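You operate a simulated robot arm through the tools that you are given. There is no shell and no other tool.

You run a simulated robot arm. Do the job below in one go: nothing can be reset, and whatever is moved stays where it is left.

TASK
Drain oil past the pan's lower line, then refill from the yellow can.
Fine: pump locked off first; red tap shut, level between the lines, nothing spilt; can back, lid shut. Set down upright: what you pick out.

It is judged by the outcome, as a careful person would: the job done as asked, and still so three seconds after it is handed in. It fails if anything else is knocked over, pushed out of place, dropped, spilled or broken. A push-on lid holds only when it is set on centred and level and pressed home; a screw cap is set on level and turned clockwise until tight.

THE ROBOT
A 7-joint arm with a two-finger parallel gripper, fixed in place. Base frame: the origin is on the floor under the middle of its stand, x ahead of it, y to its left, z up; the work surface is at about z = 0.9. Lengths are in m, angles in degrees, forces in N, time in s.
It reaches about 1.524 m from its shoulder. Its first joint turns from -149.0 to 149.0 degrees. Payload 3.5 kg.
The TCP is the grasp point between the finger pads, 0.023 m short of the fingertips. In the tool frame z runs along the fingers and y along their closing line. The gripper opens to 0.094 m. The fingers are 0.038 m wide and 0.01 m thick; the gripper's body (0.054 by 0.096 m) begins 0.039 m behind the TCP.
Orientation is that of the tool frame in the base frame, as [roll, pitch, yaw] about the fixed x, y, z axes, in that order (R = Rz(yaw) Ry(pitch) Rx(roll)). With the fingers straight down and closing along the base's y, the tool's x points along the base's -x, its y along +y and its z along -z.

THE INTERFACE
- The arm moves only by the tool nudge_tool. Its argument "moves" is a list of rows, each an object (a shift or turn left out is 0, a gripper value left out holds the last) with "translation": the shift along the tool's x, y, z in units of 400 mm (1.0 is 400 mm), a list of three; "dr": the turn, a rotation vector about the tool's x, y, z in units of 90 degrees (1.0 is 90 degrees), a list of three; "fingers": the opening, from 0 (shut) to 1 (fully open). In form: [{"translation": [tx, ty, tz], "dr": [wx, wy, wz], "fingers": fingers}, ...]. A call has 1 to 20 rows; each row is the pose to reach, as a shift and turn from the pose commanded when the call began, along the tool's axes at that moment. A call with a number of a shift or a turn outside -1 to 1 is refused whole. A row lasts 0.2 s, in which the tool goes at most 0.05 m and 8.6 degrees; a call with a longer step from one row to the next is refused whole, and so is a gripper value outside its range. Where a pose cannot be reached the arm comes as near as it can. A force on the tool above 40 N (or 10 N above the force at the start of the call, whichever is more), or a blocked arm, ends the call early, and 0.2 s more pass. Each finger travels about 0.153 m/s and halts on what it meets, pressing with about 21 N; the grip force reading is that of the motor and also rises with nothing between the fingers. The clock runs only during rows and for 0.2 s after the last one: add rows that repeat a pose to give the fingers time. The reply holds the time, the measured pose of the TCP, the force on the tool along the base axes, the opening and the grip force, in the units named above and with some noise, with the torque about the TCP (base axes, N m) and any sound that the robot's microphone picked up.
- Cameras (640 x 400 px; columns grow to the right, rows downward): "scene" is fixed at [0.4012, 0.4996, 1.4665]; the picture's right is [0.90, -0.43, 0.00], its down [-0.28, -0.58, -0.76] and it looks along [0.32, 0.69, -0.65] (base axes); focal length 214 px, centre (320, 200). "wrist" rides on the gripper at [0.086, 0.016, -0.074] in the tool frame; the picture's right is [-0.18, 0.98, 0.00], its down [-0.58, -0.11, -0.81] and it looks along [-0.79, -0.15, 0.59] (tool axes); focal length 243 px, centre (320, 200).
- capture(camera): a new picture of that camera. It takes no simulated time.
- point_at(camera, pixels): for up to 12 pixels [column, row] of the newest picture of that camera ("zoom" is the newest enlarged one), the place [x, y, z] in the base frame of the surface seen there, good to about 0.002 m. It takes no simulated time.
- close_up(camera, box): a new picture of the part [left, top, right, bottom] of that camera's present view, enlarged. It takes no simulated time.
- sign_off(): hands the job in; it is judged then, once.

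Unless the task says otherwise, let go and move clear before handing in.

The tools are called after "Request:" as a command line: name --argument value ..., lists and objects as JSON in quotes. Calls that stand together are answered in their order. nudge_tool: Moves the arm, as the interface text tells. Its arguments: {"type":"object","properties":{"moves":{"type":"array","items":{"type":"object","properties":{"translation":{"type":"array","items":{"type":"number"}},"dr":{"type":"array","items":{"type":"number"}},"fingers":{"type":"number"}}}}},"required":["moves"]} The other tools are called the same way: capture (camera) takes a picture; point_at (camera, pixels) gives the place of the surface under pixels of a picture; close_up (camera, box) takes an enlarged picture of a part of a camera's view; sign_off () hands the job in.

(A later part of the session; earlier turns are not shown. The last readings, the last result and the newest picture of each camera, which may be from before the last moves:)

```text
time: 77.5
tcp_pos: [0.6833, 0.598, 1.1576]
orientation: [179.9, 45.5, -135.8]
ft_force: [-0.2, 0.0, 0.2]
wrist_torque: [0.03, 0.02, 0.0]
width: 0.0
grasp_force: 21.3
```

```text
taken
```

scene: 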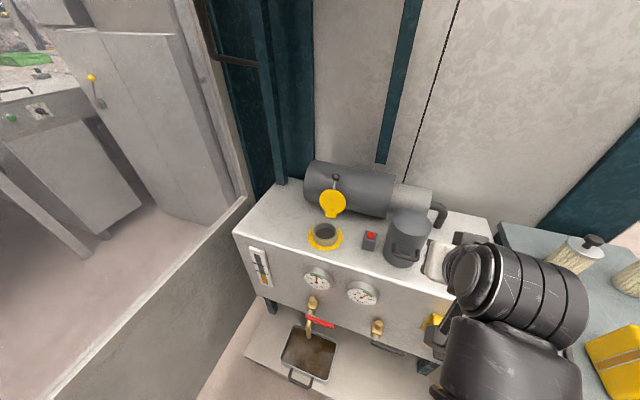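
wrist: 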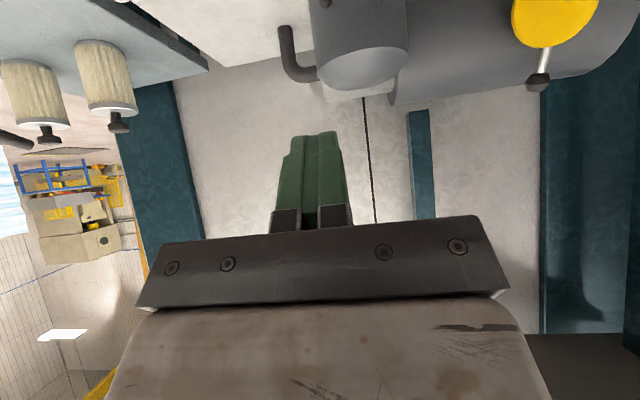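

The lid leans back open (scene ~333,203). I'll zoom into the filler neck to see if anything sits inside it.

Request:
close_up --camera "scene" --box '[300, 165, 360, 260]'

Request:
close_up --camera "scene" --box '[310, 215, 342, 250]'

Request:
point_at --camera "zoom" --pixels '[[320, 200], [320, 120], [230, 180], [430, 190], [320, 270], [300, 160], [350, 160], [320, 240]]'

```text
4.21 times, centred on (330, 212) of scene
```

zoom: 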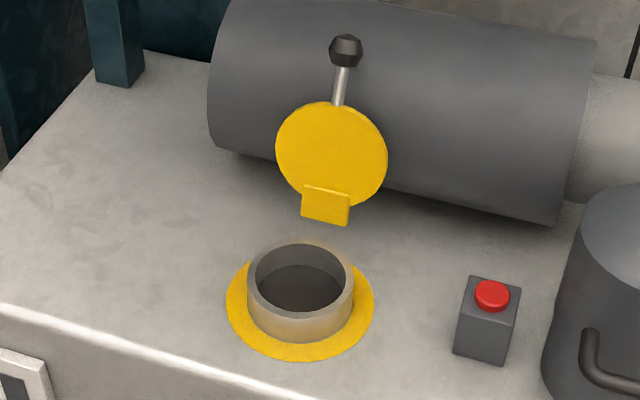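

```text
11.43 times, centred on (326, 232) of scene
```

zoom: 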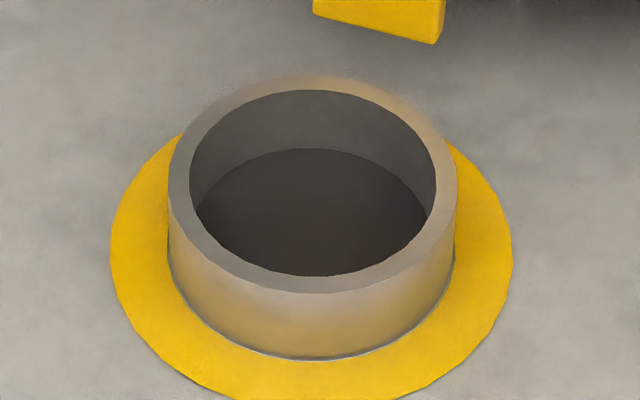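

```text
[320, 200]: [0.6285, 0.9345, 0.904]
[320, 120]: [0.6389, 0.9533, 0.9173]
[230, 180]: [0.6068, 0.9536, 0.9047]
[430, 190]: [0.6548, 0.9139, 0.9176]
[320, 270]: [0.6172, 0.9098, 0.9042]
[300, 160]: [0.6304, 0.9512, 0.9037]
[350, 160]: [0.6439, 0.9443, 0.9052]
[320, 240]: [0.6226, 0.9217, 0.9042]
```

The neck is open and empty. Next I'll move right with a gentler tilt to view the yellow can.

Request:
nudge_tool --moves '[{"translation": [0.041, -0.078, -0.047], "dr": [0.01, 0.031, 0.015]}, {"translation": [0.082, -0.157, -0.093], "dr": [0.019, 0.063, 0.03]}, {"translation": [0.123, -0.235, -0.14], "dr": [0.029, 0.094, 0.045]}, {"translation": [0.164, -0.314, -0.187], "dr": [0.038, 0.125, 0.06]}, {"translation": [0.205, -0.392, -0.233], "dr": [0.048, 0.157, 0.074]}, {"translation": [0.246, -0.47, -0.28], "dr": [0.057, 0.188, 0.089]}, {"translation": [0.287, -0.549, -0.327], "dr": [0.067, 0.219, 0.104]}, {"translation": [0.328, -0.627, -0.373], "dr": [0.076, 0.251, 0.119]}, {"translation": [0.369, -0.706, -0.42], "dr": [0.086, 0.282, 0.134]}, {"translation": [0.369, -0.706, -0.42], "dr": [0.086, 0.282, 0.134]}]'

Request:
capture --camera "wrist"

Request:
capture --camera "scene"

```text
time: 79.7
tcp_pos: [0.7207, 0.239, 1.1686]
orientation: [180.0, 19.9, -150.1]
ft_force: [-0.3, -0.5, 1.0]
wrist_torque: [0.04, 0.0, 0.01]
width: 0.0
grasp_force: 21.4
```

```text
taken
```

wrist: 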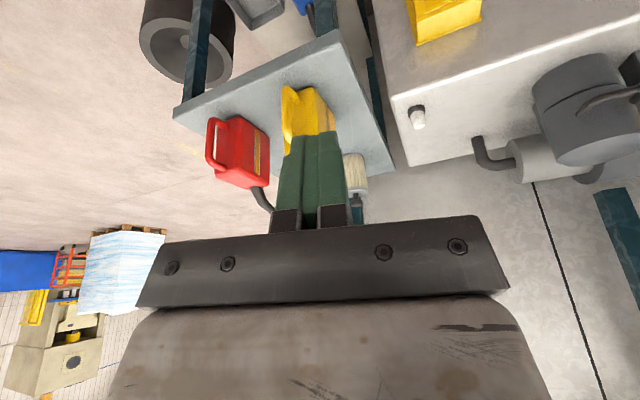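

```text
taken
```

scene: 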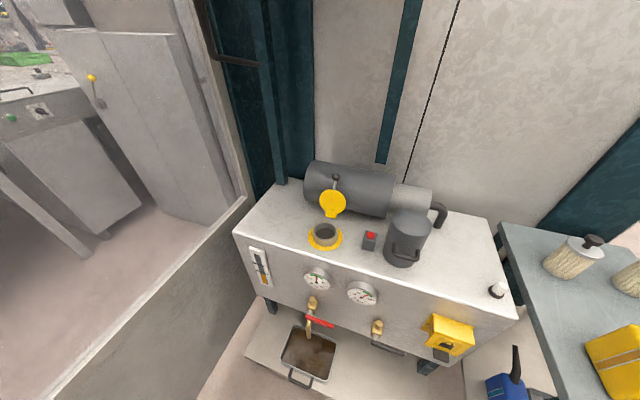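

The closed fingers hide the yellow can (~305,110). I'll open them and look between.

Request:
nudge_tool --moves '[{"translation": [0, 0, 0], "fingers": 0.5}, {"translation": [0, 0, 0], "fingers": 1.0}, {"translation": [0, 0, 0], "fingers": 1.0}]'

Request:
capture --camera "wrist"

Request:
close_up --camera "wrist" --box '[190, 60, 390, 200]'

Request:
point_at --camera "zoom" --pixels '[[320, 100], [330, 150], [300, 200], [380, 120], [430, 180], [400, 230], [360, 240], [310, 260], [440, 250], [420, 100]]'

```text
time: 80.5
tcp_pos: [0.7209, 0.2383, 1.1686]
orientation: [180.0, 20.0, -150.0]
ft_force: [0.2, -0.4, 0.2]
wrist_torque: [0.0, 0.01, 0.02]
width: 0.0942
grasp_force: 0.2
```

```text
taken
```

wrist: 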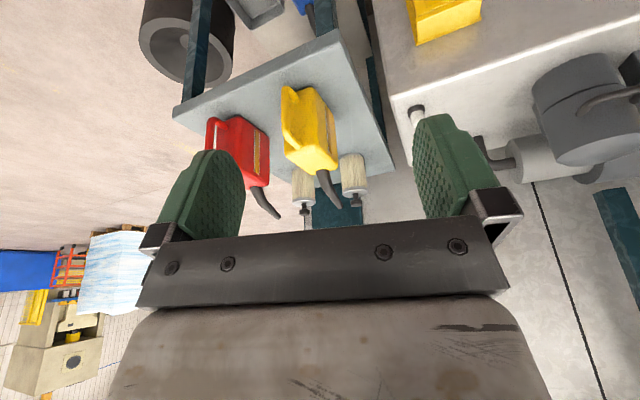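

```text
2.86 times, centred on (290, 130) of wrist
```

zoom: 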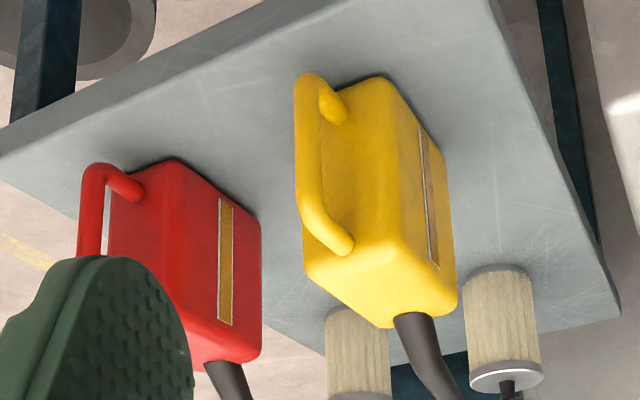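

```text
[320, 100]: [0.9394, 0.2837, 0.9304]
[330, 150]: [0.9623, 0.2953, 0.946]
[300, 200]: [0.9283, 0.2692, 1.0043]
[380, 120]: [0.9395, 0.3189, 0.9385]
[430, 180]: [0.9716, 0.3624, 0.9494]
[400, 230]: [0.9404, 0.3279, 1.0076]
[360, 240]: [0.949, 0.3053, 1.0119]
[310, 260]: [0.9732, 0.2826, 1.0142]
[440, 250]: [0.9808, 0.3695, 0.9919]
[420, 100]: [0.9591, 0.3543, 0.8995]
```

The yellow can has a vertical loop handle toward the robot, a window on its left side and a black spout at the far top. I'll map it in more detail.

Request:
close_up --camera "wrist" --box '[265, 70, 365, 215]'

Request:
point_at --camera "zoom" --pixels '[[235, 60], [240, 100], [245, 150], [255, 190], [280, 200], [295, 205], [280, 90], [290, 70], [320, 70], [340, 90], [400, 150], [410, 240]]'

Request:
point_at --camera "zoom" --pixels '[[260, 230], [330, 265], [320, 220], [390, 250], [350, 200], [370, 100], [420, 200], [345, 290], [360, 330], [380, 370], [330, 150], [300, 140]]'

```text
2.76 times, centred on (315, 142) of wrist
```

zoom: 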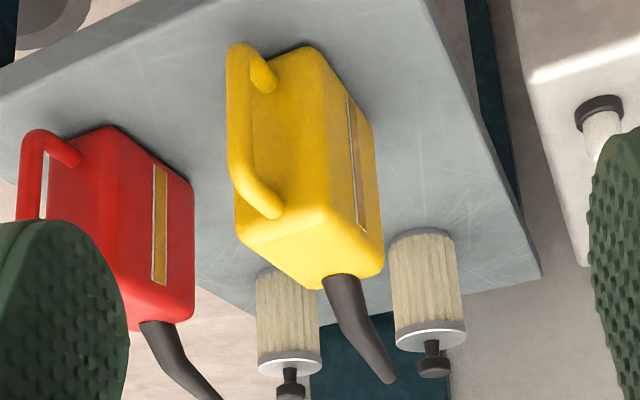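

```text
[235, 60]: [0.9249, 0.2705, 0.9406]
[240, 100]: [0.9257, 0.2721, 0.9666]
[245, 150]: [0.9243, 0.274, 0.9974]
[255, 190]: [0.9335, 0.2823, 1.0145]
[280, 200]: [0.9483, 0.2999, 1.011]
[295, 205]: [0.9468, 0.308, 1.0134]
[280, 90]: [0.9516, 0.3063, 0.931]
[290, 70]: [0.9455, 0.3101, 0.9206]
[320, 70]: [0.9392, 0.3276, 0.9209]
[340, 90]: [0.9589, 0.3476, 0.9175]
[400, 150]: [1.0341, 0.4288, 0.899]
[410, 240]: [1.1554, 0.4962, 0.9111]
```

```text
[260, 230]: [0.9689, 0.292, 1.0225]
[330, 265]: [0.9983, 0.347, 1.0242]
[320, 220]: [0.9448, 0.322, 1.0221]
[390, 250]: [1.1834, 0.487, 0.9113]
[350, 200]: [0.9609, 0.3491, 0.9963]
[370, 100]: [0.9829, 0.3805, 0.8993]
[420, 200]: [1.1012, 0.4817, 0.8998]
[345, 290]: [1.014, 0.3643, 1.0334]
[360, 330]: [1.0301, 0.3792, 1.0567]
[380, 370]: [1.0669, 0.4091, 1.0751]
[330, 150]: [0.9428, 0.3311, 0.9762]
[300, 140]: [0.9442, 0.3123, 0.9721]
```

The can's axis (handle→spout) runs along the tank normal (az ≈45°): handle bar at about u=0.465, m=0.853, z 0.94–1.00; body u 0.432–0.49, m 0.89–0.99, top z 1.023. I'll check the bench edges and the red can for clearance before reaching in.

Request:
point_at --camera "wrist" --pixels '[[338, 40], [300, 60], [260, 82], [190, 116], [345, 60], [220, 125], [215, 150], [235, 165], [255, 145], [245, 130], [310, 75], [335, 110]]'

Request:
close_up --camera "wrist" --box '[270, 75, 350, 125]'

Request:
point_at --camera "zoom" --pixels '[[105, 150], [110, 220], [120, 300], [160, 120], [180, 130], [130, 350], [220, 330], [100, 100]]'

```text
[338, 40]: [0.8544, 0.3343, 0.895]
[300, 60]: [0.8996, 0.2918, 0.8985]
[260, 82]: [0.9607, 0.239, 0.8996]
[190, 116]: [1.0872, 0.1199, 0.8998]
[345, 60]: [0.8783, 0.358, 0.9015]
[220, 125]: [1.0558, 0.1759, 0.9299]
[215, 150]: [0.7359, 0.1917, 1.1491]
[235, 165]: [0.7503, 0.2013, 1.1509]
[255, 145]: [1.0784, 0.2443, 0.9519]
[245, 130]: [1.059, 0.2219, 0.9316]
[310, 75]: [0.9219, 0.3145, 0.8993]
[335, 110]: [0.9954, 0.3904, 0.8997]
```

```text
8.00 times, centred on (310, 100) of wrist
```

zoom: 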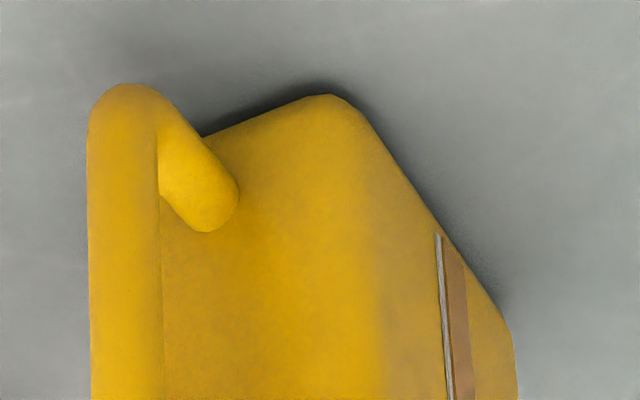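

```text
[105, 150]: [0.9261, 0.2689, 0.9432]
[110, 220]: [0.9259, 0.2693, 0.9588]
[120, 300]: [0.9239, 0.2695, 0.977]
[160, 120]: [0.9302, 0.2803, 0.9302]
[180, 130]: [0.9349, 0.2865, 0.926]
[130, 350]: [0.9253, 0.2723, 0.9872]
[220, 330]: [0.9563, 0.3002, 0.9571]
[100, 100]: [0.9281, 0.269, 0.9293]
```

The bench's near edge is at m≈0.843, right by the handle bar (centre ≈[0.932, 0.273], radius ~7.6 mm). I'll bring the hand level (75°) in front of the handle, fingers part-open.

Request:
nudge_tool --moves '[{"translation": [-0.0116, -0.0276, 0.0585], "dr": [-0.0142, -0.0675, -0.013], "fingers": 0.6}, {"translation": [-0.0232, -0.0552, 0.117], "dr": [-0.0284, -0.135, -0.026], "fingers": 0.6}, {"translation": [-0.0348, -0.0828, 0.1754], "dr": [-0.0426, -0.2025, -0.039], "fingers": 0.6}, {"translation": [-0.0464, -0.1104, 0.2339], "dr": [-0.0568, -0.27, -0.052], "fingers": 0.6}, {"translation": [-0.0579, -0.1379, 0.2924], "dr": [-0.0709, -0.3375, -0.065], "fingers": 0.6}, {"translation": [-0.0695, -0.1655, 0.3509], "dr": [-0.0851, -0.405, -0.078], "fingers": 0.6}, {"translation": [-0.0811, -0.1931, 0.4093], "dr": [-0.0993, -0.4725, -0.091], "fingers": 0.6}, {"translation": [-0.0927, -0.2207, 0.4678], "dr": [-0.1135, -0.54, -0.104], "fingers": 0.6}, {"translation": [-0.1043, -0.2483, 0.5263], "dr": [-0.1277, -0.6075, -0.117], "fingers": 0.6}, {"translation": [-0.1043, -0.2483, 0.5263], "dr": [-0.1277, -0.6075, -0.117], "fingers": 0.6}]'

Request:
capture --camera "wrist"

Request:
capture --camera "scene"

```text
time: 82.7
tcp_pos: [0.8683, 0.2086, 0.9854]
orientation: [179.7, 75.0, -135.1]
ft_force: [0.4, 0.3, 0.2]
wrist_torque: [0.02, 0.02, -0.03]
width: 0.0561
grasp_force: 0.1
```

```text
taken
```

wrist: 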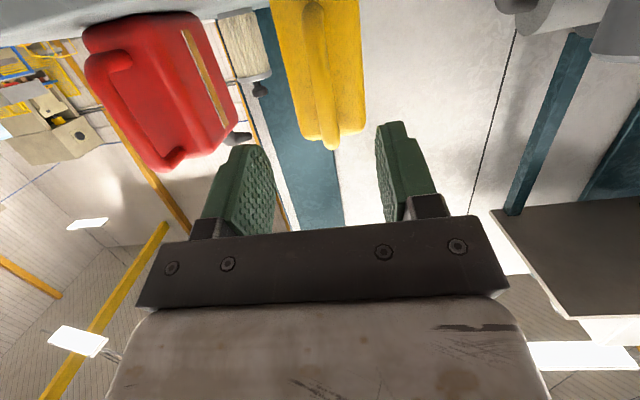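

```text
taken
```

scene: 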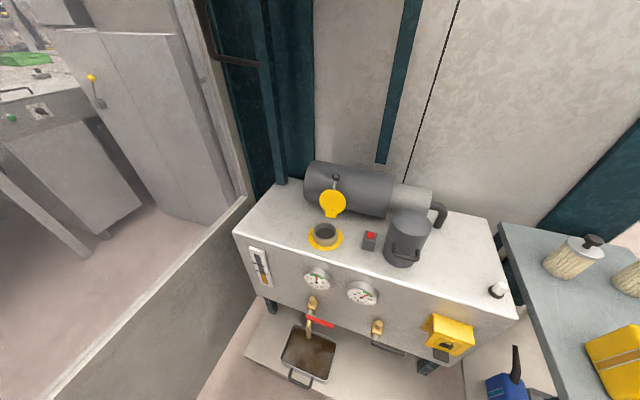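

The pose was reached and the handle bar shows at wrist (~318,70) between the open fingers. I'll measure it from here.

Request:
close_up --camera "wrist" --box '[260, 0, 380, 160]'

Request:
point_at --camera "zoom" --pixels '[[315, 30], [318, 100], [322, 200], [330, 290], [335, 350], [250, 300], [390, 300], [300, 100], [337, 100], [240, 100], [400, 100], [335, 320]]'

```text
2.50 times, centred on (320, 80) of wrist
```

zoom: 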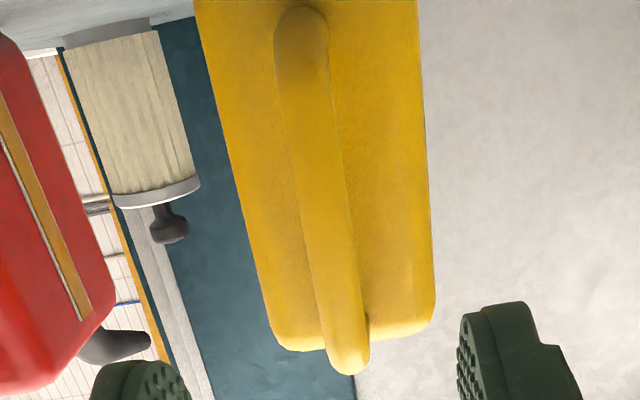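

```text
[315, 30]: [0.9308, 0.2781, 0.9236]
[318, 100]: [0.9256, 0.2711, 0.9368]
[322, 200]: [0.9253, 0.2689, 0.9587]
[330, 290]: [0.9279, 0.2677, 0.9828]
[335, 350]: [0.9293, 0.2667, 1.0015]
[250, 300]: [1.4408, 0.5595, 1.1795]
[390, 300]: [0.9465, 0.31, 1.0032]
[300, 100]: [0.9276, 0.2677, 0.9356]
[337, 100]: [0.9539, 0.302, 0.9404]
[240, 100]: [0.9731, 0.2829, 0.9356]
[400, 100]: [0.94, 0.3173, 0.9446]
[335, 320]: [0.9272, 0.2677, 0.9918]
```

The bar's face is at m≈0.845, u≈0.466, in line with the TCP. I'll advance onto it.

Request:
nudge_tool --moves '[{"translation": [-0.016, 0, 0.07], "fingers": 0.6}, {"translation": [-0.032, 0, 0.14], "fingers": 0.6}, {"translation": [-0.046, 0, 0.195], "fingers": 0.6}, {"translation": [-0.0545, 0, 0.2326], "fingers": 0.6}, {"translation": [-0.0545, 0, 0.2326], "fingers": 0.6}]'

Request:
capture --camera "wrist"

Request:
close_up --camera "scene" --box '[520, 280, 640, 400]'

```text
time: 83.9
tcp_pos: [0.9354, 0.275, 0.9823]
orientation: [179.8, 75.1, -135.3]
ft_force: [-0.6, 0.6, 0.4]
wrist_torque: [0.0, 0.01, 0.0]
width: 0.0567
grasp_force: 0.0
```

```text
taken
```

wrist: 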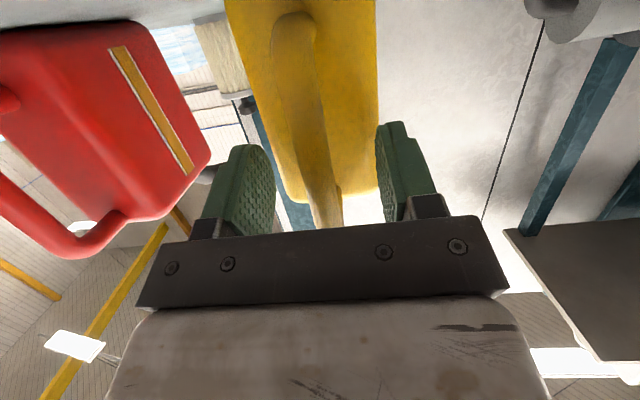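

```text
3.33 times, centred on (580, 340) of scene
```

zoom: 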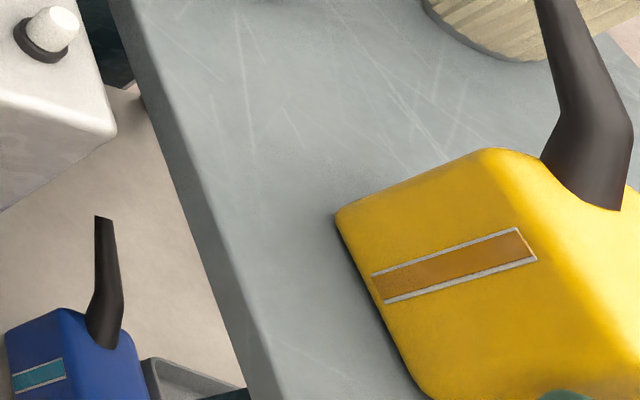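

The bar is between the pads, within about a millimetre of centre. I'll close the grip.

Request:
nudge_tool --moves '[{"translation": [0, 0, 0], "fingers": 0.3}, {"translation": [0, 0, 0], "fingers": 0.0}, {"translation": [0, 0, 0], "fingers": 0.0}]'

Request:
capture --camera "wrist"

```text
time: 84.7
tcp_pos: [0.9352, 0.2767, 0.9823]
orientation: [179.7, 75.0, -135.3]
ft_force: [-0.2, 0.2, -0.8]
wrist_torque: [0.02, -0.21, 0.04]
width: 0.0138
grasp_force: 21.3
```

```text
taken
```

wrist: 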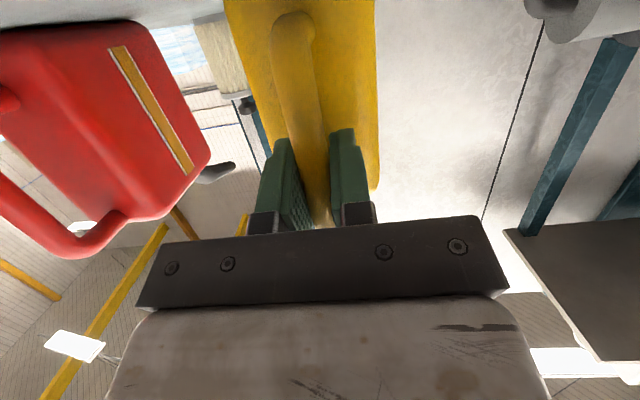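

Gripped at 13.8 mm. I'll lift just 8 mm as a test and watch the load and whether the can tips.

Request:
nudge_tool --moves '[{"translation": [-0.01, 0, -0.0026], "fingers": 0}, {"translation": [-0.0193, 0, -0.0052], "fingers": 0}, {"translation": [-0.0193, 0, -0.0052], "fingers": 0}]'

Request:
capture --camera "wrist"

Request:
close_up --camera "scene" --box '[520, 280, 640, 400]'

Request:
point_at --camera "zoom" --pixels '[[345, 220], [390, 285], [520, 250], [480, 170], [420, 380], [560, 230]]'

```text
time: 85.5
tcp_pos: [0.9341, 0.2774, 0.9905]
orientation: [179.5, 75.0, -135.4]
ft_force: [0.2, -0.2, -4.8]
wrist_torque: [-0.26, 0.27, 0.03]
width: 0.0136
grasp_force: 21.0
```

```text
taken
```

wrist: 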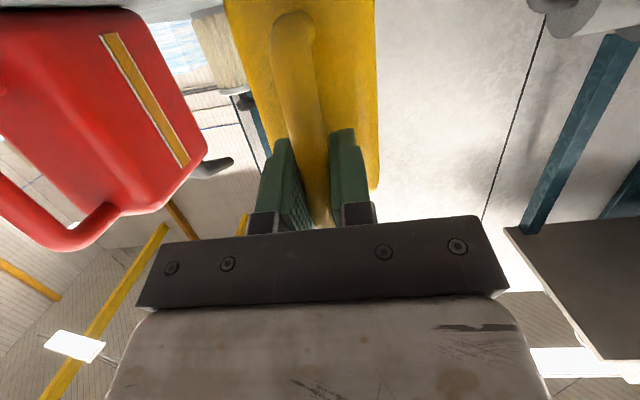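

```text
3.33 times, centred on (580, 340) of scene
```

zoom: 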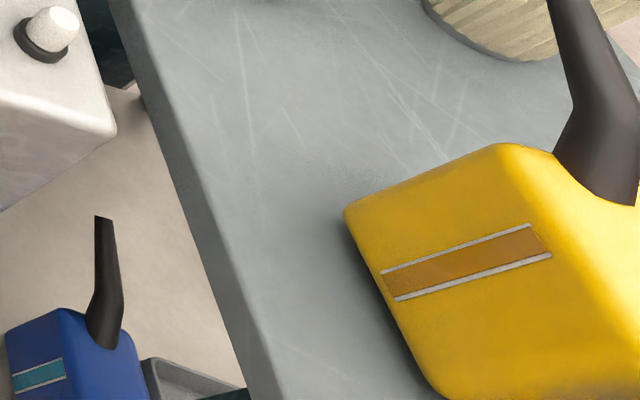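

```text
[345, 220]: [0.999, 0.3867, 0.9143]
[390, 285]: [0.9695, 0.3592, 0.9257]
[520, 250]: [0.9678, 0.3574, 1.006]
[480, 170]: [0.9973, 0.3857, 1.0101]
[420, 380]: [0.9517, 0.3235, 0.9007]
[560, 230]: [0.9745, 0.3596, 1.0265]
```

The load is only ~5 N and the can hangs level. I'll measure the spout tip relative to the hand while it is in view.

Request:
close_up --camera "scene" --box '[560, 230, 640, 340]'

Request:
point_at --camera "zoom" --pixels '[[370, 70], [380, 100], [385, 130], [400, 170], [430, 210], [440, 250], [360, 65], [395, 65]]'

```text
3.64 times, centred on (600, 285) of scene
```

zoom: 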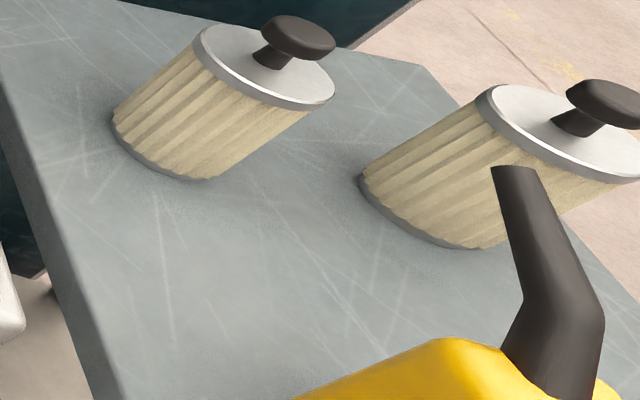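

```text
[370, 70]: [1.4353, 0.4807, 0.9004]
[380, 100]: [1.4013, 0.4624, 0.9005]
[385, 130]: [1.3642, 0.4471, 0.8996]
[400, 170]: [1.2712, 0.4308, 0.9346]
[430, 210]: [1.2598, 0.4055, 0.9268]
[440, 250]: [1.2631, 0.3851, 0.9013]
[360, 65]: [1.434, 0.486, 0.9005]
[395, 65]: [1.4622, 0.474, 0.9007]
```

The spout's tip is at zoom (~515,170), beyond the pixels I used. I'll measure along the spout itself.

Request:
point_at --camera "zoom" --pixels '[[512, 174], [525, 174], [518, 200], [535, 230], [545, 260], [555, 290], [570, 320], [560, 350], [540, 340], [590, 310], [500, 172], [538, 172]]'

```text
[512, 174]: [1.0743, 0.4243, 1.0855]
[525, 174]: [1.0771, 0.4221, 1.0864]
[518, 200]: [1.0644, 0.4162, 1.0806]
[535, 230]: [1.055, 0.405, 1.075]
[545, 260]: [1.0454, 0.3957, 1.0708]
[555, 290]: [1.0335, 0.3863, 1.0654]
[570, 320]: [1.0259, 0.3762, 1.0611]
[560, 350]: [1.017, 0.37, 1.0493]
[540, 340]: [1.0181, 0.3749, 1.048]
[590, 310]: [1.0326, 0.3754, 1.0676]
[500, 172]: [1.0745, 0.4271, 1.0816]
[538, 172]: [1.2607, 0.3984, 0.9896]
```

The spout tip is 0.203 m ahead of and 0.088 m above the TCP, pointing ~20° up, so flow should begin near 29° of tilt. I'll lift the can 0.09 m smoothly.

Request:
nudge_tool --moves '[{"translation": [-0.03, 0, -0.008], "fingers": 0}, {"translation": [-0.08, 0, -0.0214], "fingers": 0}, {"translation": [-0.13, 0, -0.0348], "fingers": 0}, {"translation": [-0.18, 0, -0.0482], "fingers": 0}, {"translation": [-0.21, 0, -0.0562], "fingers": 0}, {"translation": [-0.2173, 0, -0.0582], "fingers": 0}]'

Request:
capture --camera "scene"

Request:
capture --camera "wrist"

```text
time: 86.9
tcp_pos: [0.935, 0.2756, 1.0801]
orientation: [179.7, 75.1, -135.4]
ft_force: [-0.2, -0.3, -5.0]
wrist_torque: [-0.25, 0.24, -0.01]
width: 0.0136
grasp_force: 21.1
```

```text
taken
```

scene: 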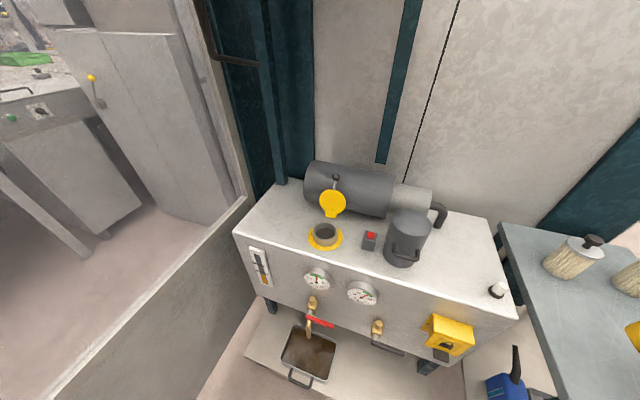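

```text
taken
```

wrist: 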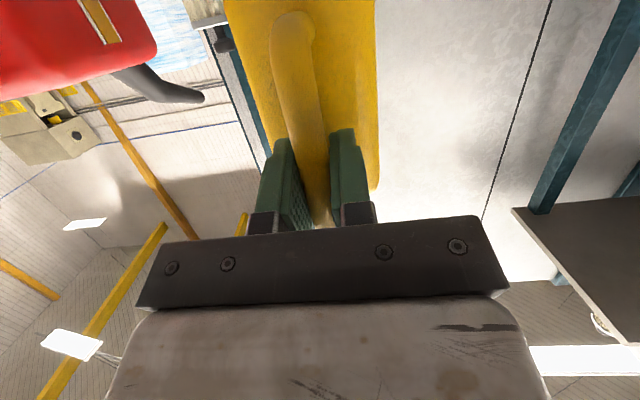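

The can is steady at z=1.08. I'll carry it left in front of the tank, level, in a smooth sweep.

Request:
nudge_tool --moves '[{"translation": [0.002, 0.03, -0.007], "fingers": 0}, {"translation": [0.004, 0.1, -0.015], "fingers": 0}, {"translation": [0.007, 0.18, -0.025], "fingers": 0}, {"translation": [0.01, 0.26, -0.035], "fingers": 0}, {"translation": [0.012, 0.34, -0.045], "fingers": 0}, {"translation": [0.014, 0.42, -0.053], "fingers": 0}, {"translation": [0.016, 0.5, -0.06], "fingers": 0}, {"translation": [0.018, 0.58, -0.066], "fingers": 0}, {"translation": [0.019, 0.66, -0.07], "fingers": 0}, {"translation": [0.0194, 0.74, -0.0724], "fingers": 0}, {"translation": [0.0194, 0.81, -0.0724], "fingers": 0}, {"translation": [0.0194, 0.85, -0.0724], "fingers": 0}]'

Request:
capture --camera "scene"

Request:
capture --camera "wrist"

```text
time: 89.5
tcp_pos: [0.6734, 0.4957, 1.0799]
orientation: [179.8, 75.0, -135.3]
ft_force: [0.7, -2.0, -3.9]
wrist_torque: [-0.24, 0.23, 0.01]
width: 0.0133
grasp_force: 21.3
```

```text
taken
```

scene: 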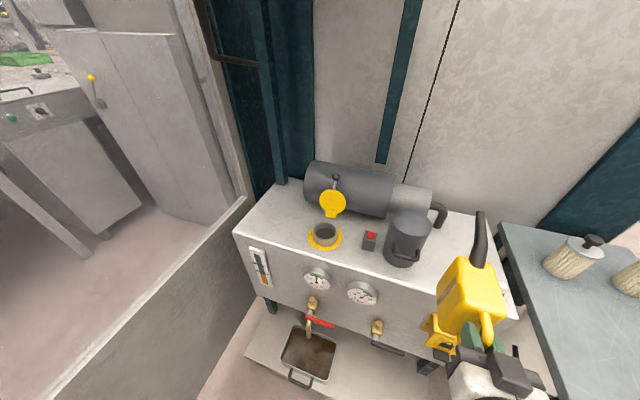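

```text
taken
```

wrist: 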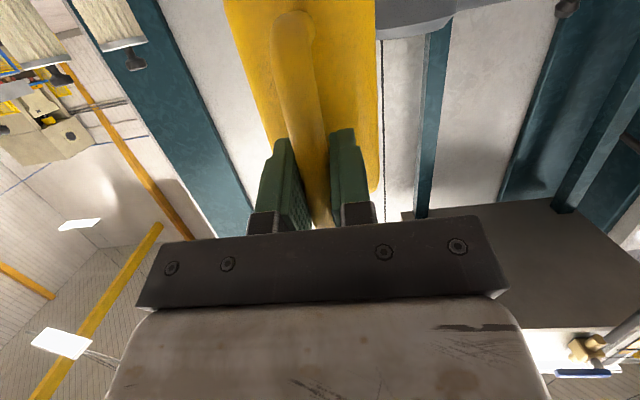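

The can is level at u≈0.126. Before the second half I'll pin down the neck centre from its rim.

Request:
close_up --camera "scene" --box '[310, 215, 342, 250]'

Request:
point_at --camera "zoom" --pixels '[[180, 195], [446, 195], [313, 83], [313, 284], [220, 120], [405, 120], [220, 255], [405, 262]]'

```text
11.43 times, centred on (326, 232) of scene
```

zoom: 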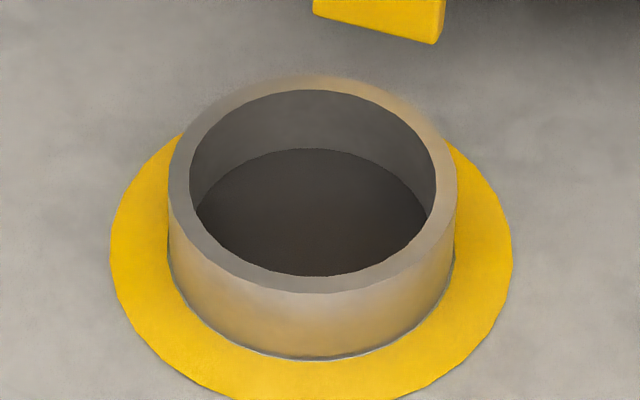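

```text
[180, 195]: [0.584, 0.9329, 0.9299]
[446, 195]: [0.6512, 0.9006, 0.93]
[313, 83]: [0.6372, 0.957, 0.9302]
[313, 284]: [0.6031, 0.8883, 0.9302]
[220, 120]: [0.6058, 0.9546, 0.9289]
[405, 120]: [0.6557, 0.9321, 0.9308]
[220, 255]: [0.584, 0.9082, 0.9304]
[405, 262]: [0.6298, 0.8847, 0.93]
```

The neck's centre is at [0.620, 0.921], rim z=0.930, mean rim radius 0.038 (u=−0.213, m=1.090). I'll bring the can the rest of the way across, still level.

Request:
nudge_tool --moves '[{"translation": [0, 0.03, 0], "fingers": 0}, {"translation": [0, 0.1, 0], "fingers": 0}, {"translation": [0, 0.18, 0], "fingers": 0}, {"translation": [0, 0.26, 0], "fingers": 0}, {"translation": [0, 0.34, 0], "fingers": 0}, {"translation": [0, 0.42, 0], "fingers": 0}, {"translation": [0, 0.5, 0], "fingers": 0}, {"translation": [0, 0.58, 0], "fingers": 0}, {"translation": [0, 0.66, 0], "fingers": 0}, {"translation": [0, 0.74, 0], "fingers": 0}, {"translation": [0, 0.8, 0], "fingers": 0}, {"translation": [0, 0.839, 0], "fingers": 0}]'

Request:
capture --camera "scene"

Request:
capture --camera "wrist"

```text
time: 92.1
tcp_pos: [0.4349, 0.7326, 1.0816]
orientation: [179.5, 75.0, -135.4]
ft_force: [0.3, -0.4, -4.6]
wrist_torque: [-0.28, 0.26, 0.01]
width: 0.0135
grasp_force: 20.8
```

```text
taken
```

scene: 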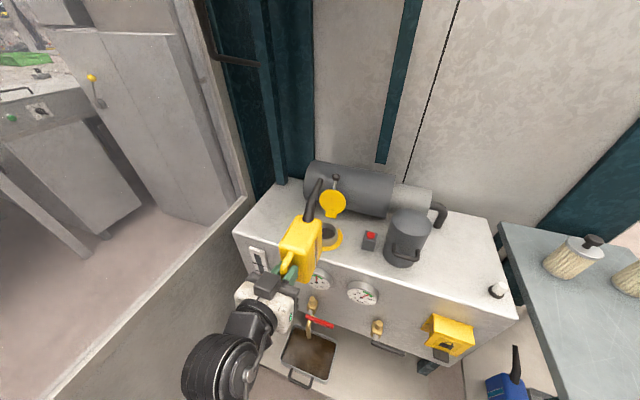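

```text
taken
```

wrist: 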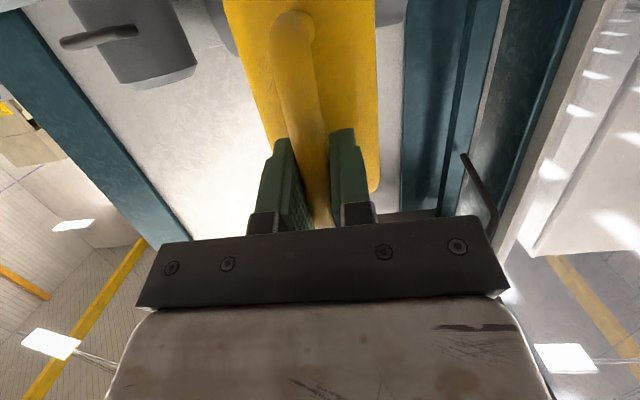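

The can is in front of the filler. I'll check the spout tip's position and whether the sight glass stays visible.

Request:
close_up --camera "scene" --box '[280, 165, 360, 265]'

Request:
point_at --camera "zoom" --pixels '[[325, 70], [318, 80], [315, 110], [305, 140], [295, 170], [280, 200], [325, 200], [300, 260]]'

Request:
close_up --camera "scene" --box '[235, 240, 295, 290]'

```text
4.00 times, centred on (320, 215) of scene
```

zoom: 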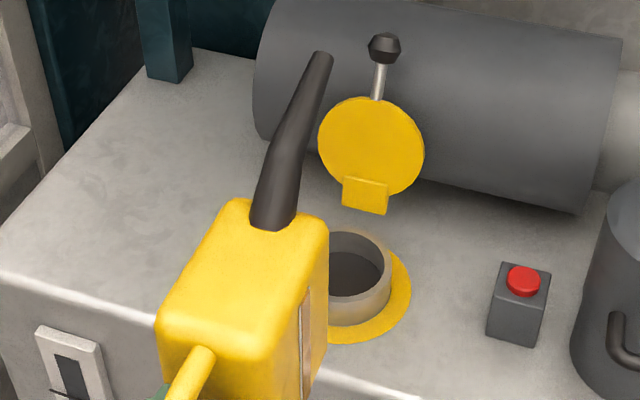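

```text
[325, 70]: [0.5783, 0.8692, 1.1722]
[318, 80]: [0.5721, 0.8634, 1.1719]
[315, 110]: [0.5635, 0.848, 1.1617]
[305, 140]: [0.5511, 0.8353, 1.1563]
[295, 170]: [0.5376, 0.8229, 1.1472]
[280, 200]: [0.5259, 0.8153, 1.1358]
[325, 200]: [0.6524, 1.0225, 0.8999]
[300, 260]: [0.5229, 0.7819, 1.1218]
```

```text
8.00 times, centred on (265, 265) of scene
```

zoom: 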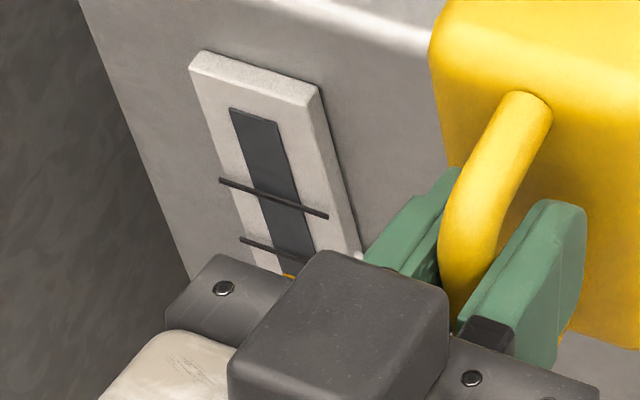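

The tip is ~5 mm to the right of the hand's plane, and the sight-glass region between the lines remains visible. I'll lower and tilt the can to 20° with the tip over the neck's near half.

Request:
nudge_tool --moves '[{"translation": [0.035, 0.003, 0.026], "dr": [0, 0.037, 0], "fingers": 0}, {"translation": [0.069, 0.006, 0.052], "dr": [0, 0.074, 0], "fingers": 0}, {"translation": [0.104, 0.009, 0.078], "dr": [0, 0.111, 0], "fingers": 0}, {"translation": [0.139, 0.012, 0.104], "dr": [0, 0.148, 0], "fingers": 0}, {"translation": [0.173, 0.015, 0.13], "dr": [0, 0.185, 0], "fingers": 0}, {"translation": [0.208, 0.0175, 0.1555], "dr": [0, 0.222, 0], "fingers": 0}]'

Request:
close_up --camera "scene" --box '[280, 165, 360, 265]'

Request:
point_at --camera "zoom" --pixels '[[350, 180], [345, 200], [340, 220], [330, 240], [350, 170], [325, 260]]'

Request:
close_up --camera "scene" --box '[235, 240, 295, 290]'

```text
time: 93.5
tcp_pos: [0.4578, 0.7665, 0.9843]
orientation: [179.9, 55.1, -135.2]
ft_force: [-0.9, 0.3, -4.6]
wrist_torque: [-0.23, 0.2, -0.02]
width: 0.0138
grasp_force: 20.8
```

```text
4.00 times, centred on (320, 215) of scene
```

zoom: 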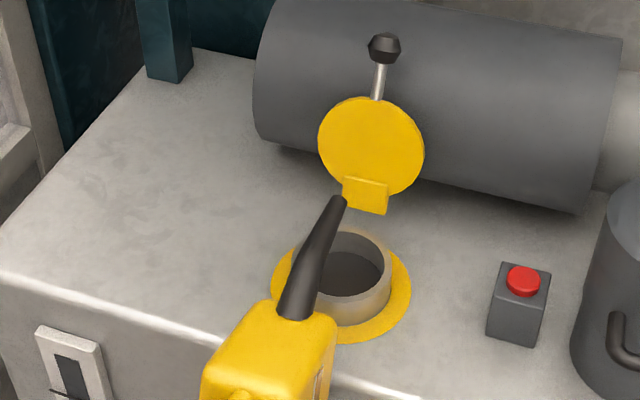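

```text
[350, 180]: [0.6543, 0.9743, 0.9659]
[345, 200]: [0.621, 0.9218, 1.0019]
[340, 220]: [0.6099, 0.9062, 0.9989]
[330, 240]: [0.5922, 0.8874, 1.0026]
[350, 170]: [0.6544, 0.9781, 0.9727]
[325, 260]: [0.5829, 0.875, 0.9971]
```

```text
8.00 times, centred on (265, 265) of scene
```

zoom: 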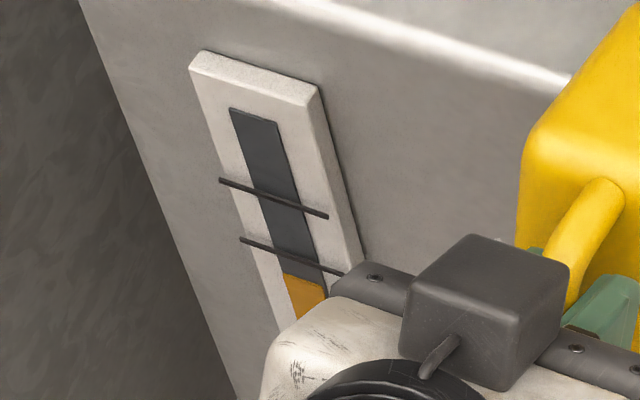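

The tip sits right over the neck centre (u≈−0.213, m≈1.09) and the sight glass is in plain view, oil just below the lower line. I'll tilt on to 30°, bringing the tip down near the rim.

Request:
nudge_tool --moves '[{"translation": [0.016, 0, -0.001], "dr": [0, 0.04, 0], "fingers": 0}, {"translation": [0.031, 0, -0.002], "dr": [0, 0.078, 0], "fingers": 0}, {"translation": [0.0123, 0, -0.012], "dr": [0, 0.111, 0], "fingers": 0}]'

Request:
close_up --camera "scene" --box '[290, 185, 360, 265]'

Request:
point_at --camera "zoom" --pixels '[[345, 195], [340, 210], [335, 230], [325, 260], [350, 185]]'

Request:
close_up --camera "scene" --box '[235, 240, 295, 290]'

```text
time: 94.3
tcp_pos: [0.4515, 0.76, 0.9844]
orientation: [179.9, 44.9, -135.1]
ft_force: [-0.2, 0.0, -4.6]
wrist_torque: [-0.19, 0.18, 0.03]
width: 0.014
grasp_force: 21.0
```

```text
5.00 times, centred on (325, 225) of scene
```

zoom: 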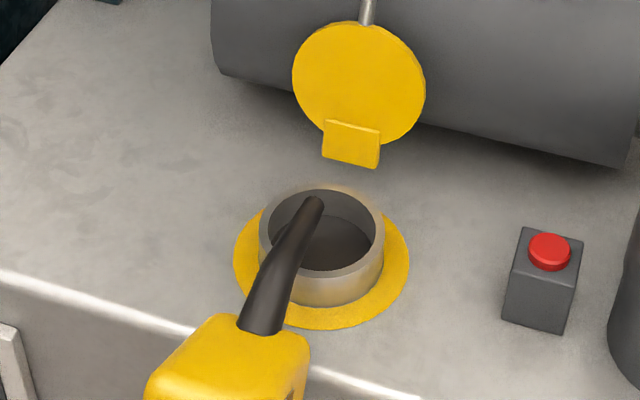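

```text
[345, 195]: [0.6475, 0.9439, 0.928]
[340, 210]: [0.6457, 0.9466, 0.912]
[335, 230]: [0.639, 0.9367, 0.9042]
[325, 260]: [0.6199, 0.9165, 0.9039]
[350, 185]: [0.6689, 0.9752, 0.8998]
```

```text
8.00 times, centred on (265, 265) of scene
```

zoom: 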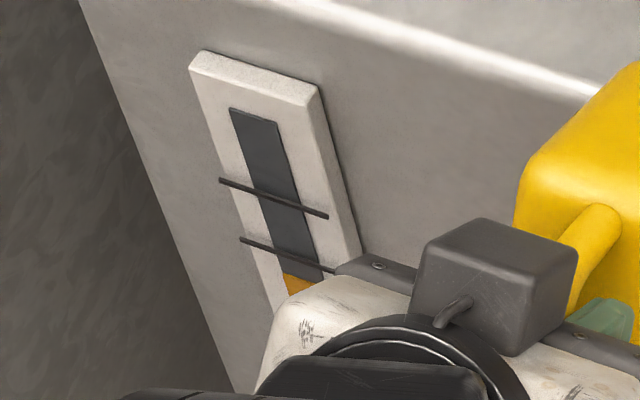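

The spout tip is at zoom (~317,202), inside the neck's outline, no flow yet. I'll read its position.

Request:
point_at --camera "zoom" --pixels '[[317, 201], [312, 210], [305, 225], [295, 245], [285, 270], [270, 300]]'

Request:
close_up --camera "scene" --box '[312, 212, 344, 250]'

```text
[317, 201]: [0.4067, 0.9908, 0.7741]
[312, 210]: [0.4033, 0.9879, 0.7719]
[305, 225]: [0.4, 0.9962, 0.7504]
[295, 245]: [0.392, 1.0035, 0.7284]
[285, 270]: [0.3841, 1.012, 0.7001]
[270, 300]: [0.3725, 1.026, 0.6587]
```

```text
10.53 times, centred on (328, 231) of scene
```

zoom: 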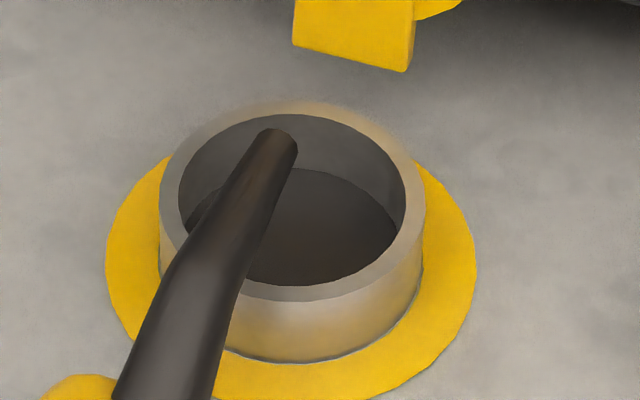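

The previous points used the wrong zoom; now the latest zoom shows the tip at (~278,138) over the neck. I'll measure it there.

Request:
point_at --camera "zoom" --pixels '[[278, 138], [272, 150], [260, 175], [245, 210], [225, 250]]'

```text
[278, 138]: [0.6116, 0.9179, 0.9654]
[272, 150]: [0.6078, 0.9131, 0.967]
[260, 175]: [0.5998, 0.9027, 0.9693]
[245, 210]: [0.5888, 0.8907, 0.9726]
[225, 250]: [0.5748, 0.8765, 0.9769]
```

The tip centre is near u=−0.216, m=1.083, about 27 mm above the rim. I'll tilt 5° more, keeping the tip in place, and look for oil.

Request:
nudge_tool --moves '[{"translation": [-0.022, 0, -0.012], "dr": [0, 0.028, 0], "fingers": 0}, {"translation": [-0.0437, 0, -0.0243], "dr": [0, 0.0556, 0], "fingers": 0}, {"translation": [-0.0437, 0, -0.0243], "dr": [0, 0.0556, 0], "fingers": 0}]'

Request:
close_up --camera "scene" --box '[312, 212, 344, 250]'

Request:
close_up --camera "scene" --box '[235, 240, 295, 290]'

```text
time: 95.1
tcp_pos: [0.4569, 0.7647, 1.0029]
orientation: [179.9, 40.1, -135.2]
ft_force: [-0.7, -0.1, -4.0]
wrist_torque: [-0.14, 0.16, 0.0]
width: 0.0135
grasp_force: 20.7
```

```text
10.53 times, centred on (328, 231) of scene
```

zoom: 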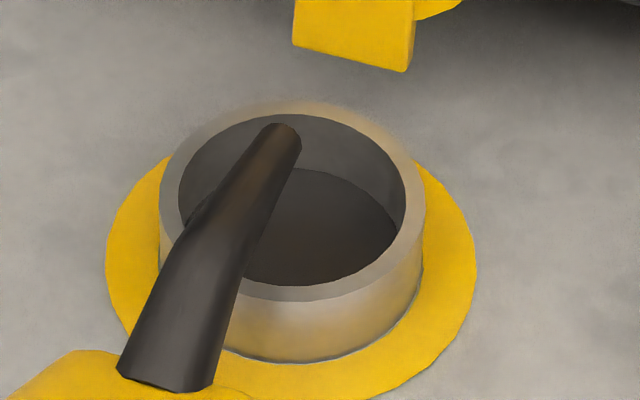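

```text
8.00 times, centred on (265, 265) of scene
```

zoom: 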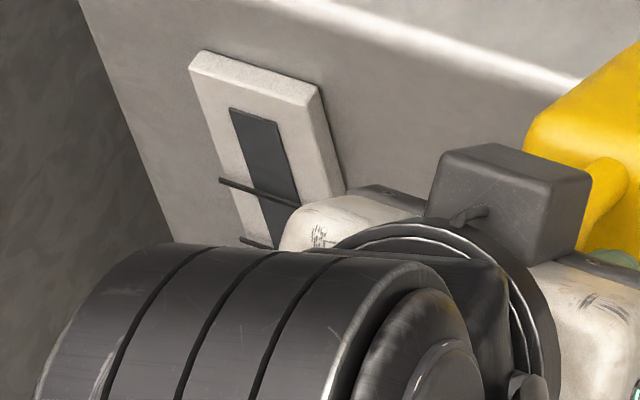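

No oil yet at 35°, and the wrist is starting to hide the sight glass. I'll ease the tilt back and swing the pouring direction ~17° about the neck so I can keep watching the level.

Request:
nudge_tool --moves '[{"translation": [0.0103, -0.0416, 0.0166], "dr": [-0.0335, -0.0273, -0.0334], "fingers": 0}, {"translation": [0.0206, -0.0833, 0.0332], "dr": [-0.067, -0.0546, -0.0669], "fingers": 0}, {"translation": [0.0309, -0.1249, 0.0497], "dr": [-0.1004, -0.0819, -0.1003], "fingers": 0}, {"translation": [0.0412, -0.1665, 0.0663], "dr": [-0.1339, -0.1092, -0.1337], "fingers": 0}, {"translation": [0.0412, -0.1665, 0.0663], "dr": [-0.1339, -0.1092, -0.1337], "fingers": 0}]'

Request:
capture --camera "scene"

Request:
close_up --camera "scene" --box '[312, 212, 344, 250]'

Request:
close_up --camera "scene" --box '[235, 240, 295, 290]'

```text
time: 96.3
tcp_pos: [0.5085, 0.7209, 0.971]
orientation: [179.9, 50.0, -118.0]
ft_force: [0.2, -0.8, -2.9]
wrist_torque: [-0.24, 0.1, 0.01]
width: 0.0136
grasp_force: 20.8
```

```text
taken
```

scene: 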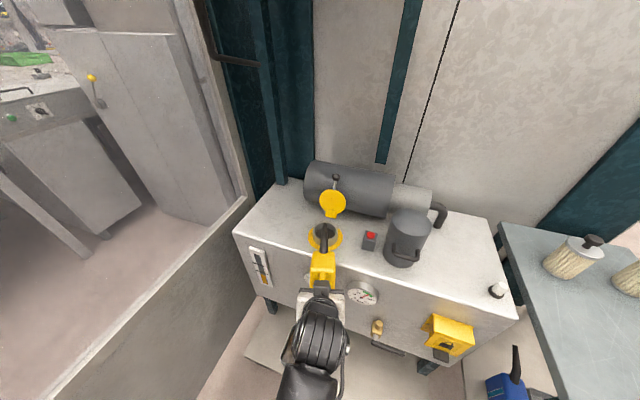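

```text
10.53 times, centred on (328, 231) of scene
```

zoom: 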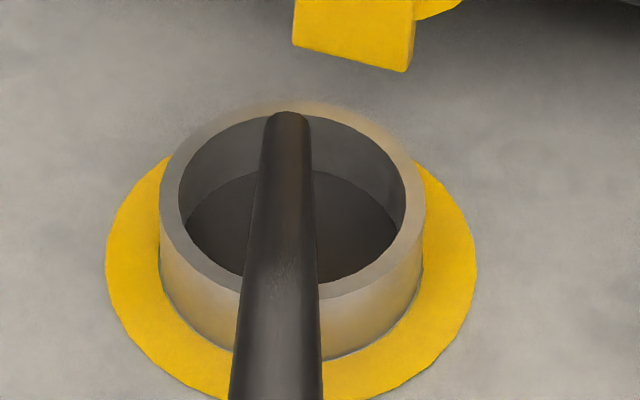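

```text
8.00 times, centred on (265, 265) of scene
```

zoom: 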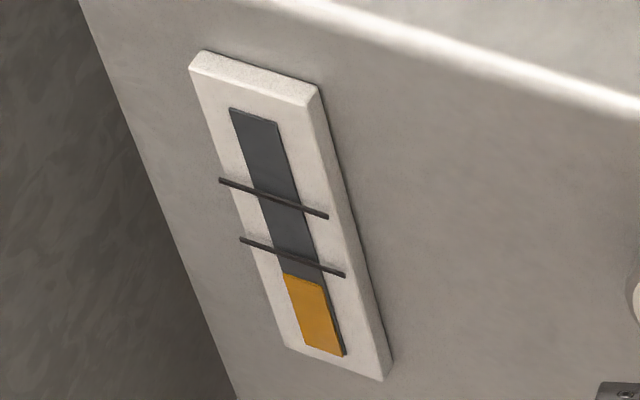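

The sight glass is fully visible now and the tip lies over the neck. I'll measure the tip's place once more.

Request:
close_up --camera "scene" --box '[312, 212, 344, 250]'

Request:
point_at --camera "zoom" --pixels '[[290, 118], [288, 130], [286, 160], [284, 200], [280, 260]]'

```text
10.53 times, centred on (328, 231) of scene
```

zoom: 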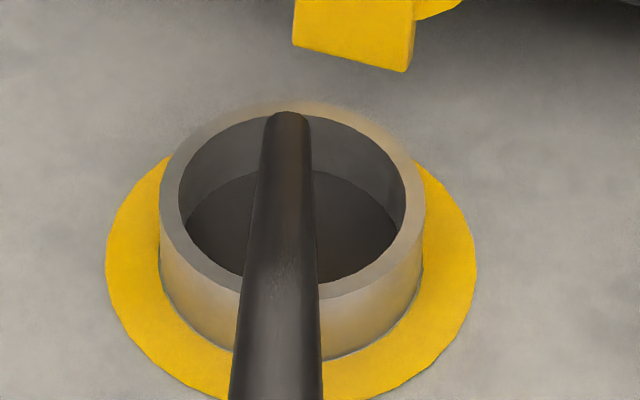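

```text
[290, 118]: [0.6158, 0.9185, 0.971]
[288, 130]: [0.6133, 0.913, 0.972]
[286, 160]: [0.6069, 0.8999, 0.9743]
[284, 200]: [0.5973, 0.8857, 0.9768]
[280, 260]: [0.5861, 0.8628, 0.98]
```

The tip is within ~4 mm of the neck centre. I'll tilt to 40°, holding the tip over the neck's near side and 2–3 cm above the rim.

Request:
nudge_tool --moves '[{"translation": [-0.0316, 0, -0.0265], "dr": [0, 0.055, 0], "fingers": 0}, {"translation": [-0.0632, 0, -0.053], "dr": [0, 0.111, 0], "fingers": 0}, {"translation": [-0.086, 0, -0.064], "dr": [0, 0.139, 0], "fingers": 0}, {"translation": [-0.108, 0, -0.0748], "dr": [0, 0.1667, 0], "fingers": 0}]'

Request:
close_up --camera "scene" --box '[312, 212, 344, 250]'

Request:
point_at --camera "zoom" --pixels '[[290, 135], [288, 145], [285, 170], [280, 230]]'

Request:
close_up --camera "scene" --box '[235, 240, 295, 290]'

```text
time: 97.3
tcp_pos: [0.5108, 0.7256, 1.0244]
orientation: [179.9, 34.9, -118.0]
ft_force: [0.9, 0.6, -4.2]
wrist_torque: [-0.21, 0.09, 0.0]
width: 0.0136
grasp_force: 20.6
```

```text
10.53 times, centred on (328, 231) of scene
```

zoom: 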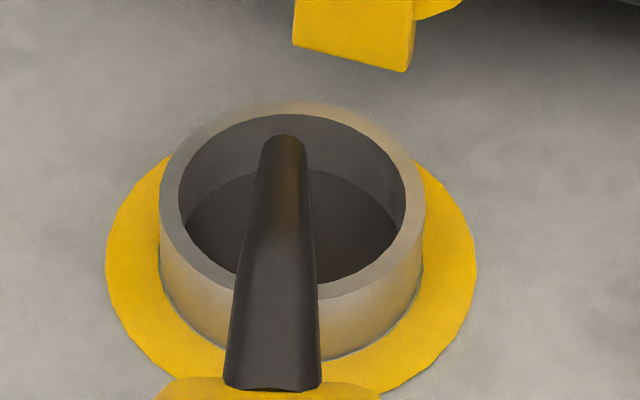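

```text
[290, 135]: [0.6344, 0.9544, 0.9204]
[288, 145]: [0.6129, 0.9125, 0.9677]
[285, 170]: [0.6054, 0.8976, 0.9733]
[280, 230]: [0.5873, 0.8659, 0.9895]
```

```text
8.00 times, centred on (265, 265) of scene
```

zoom: 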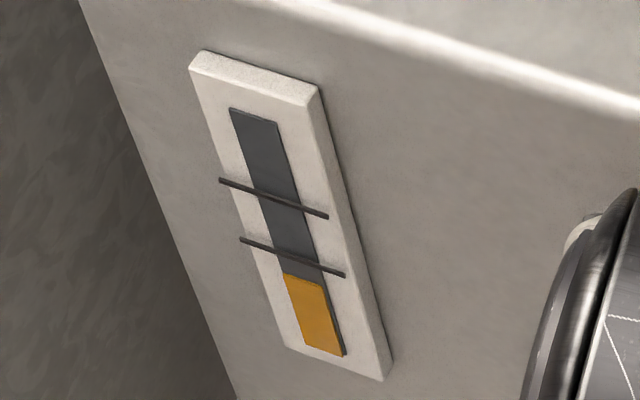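

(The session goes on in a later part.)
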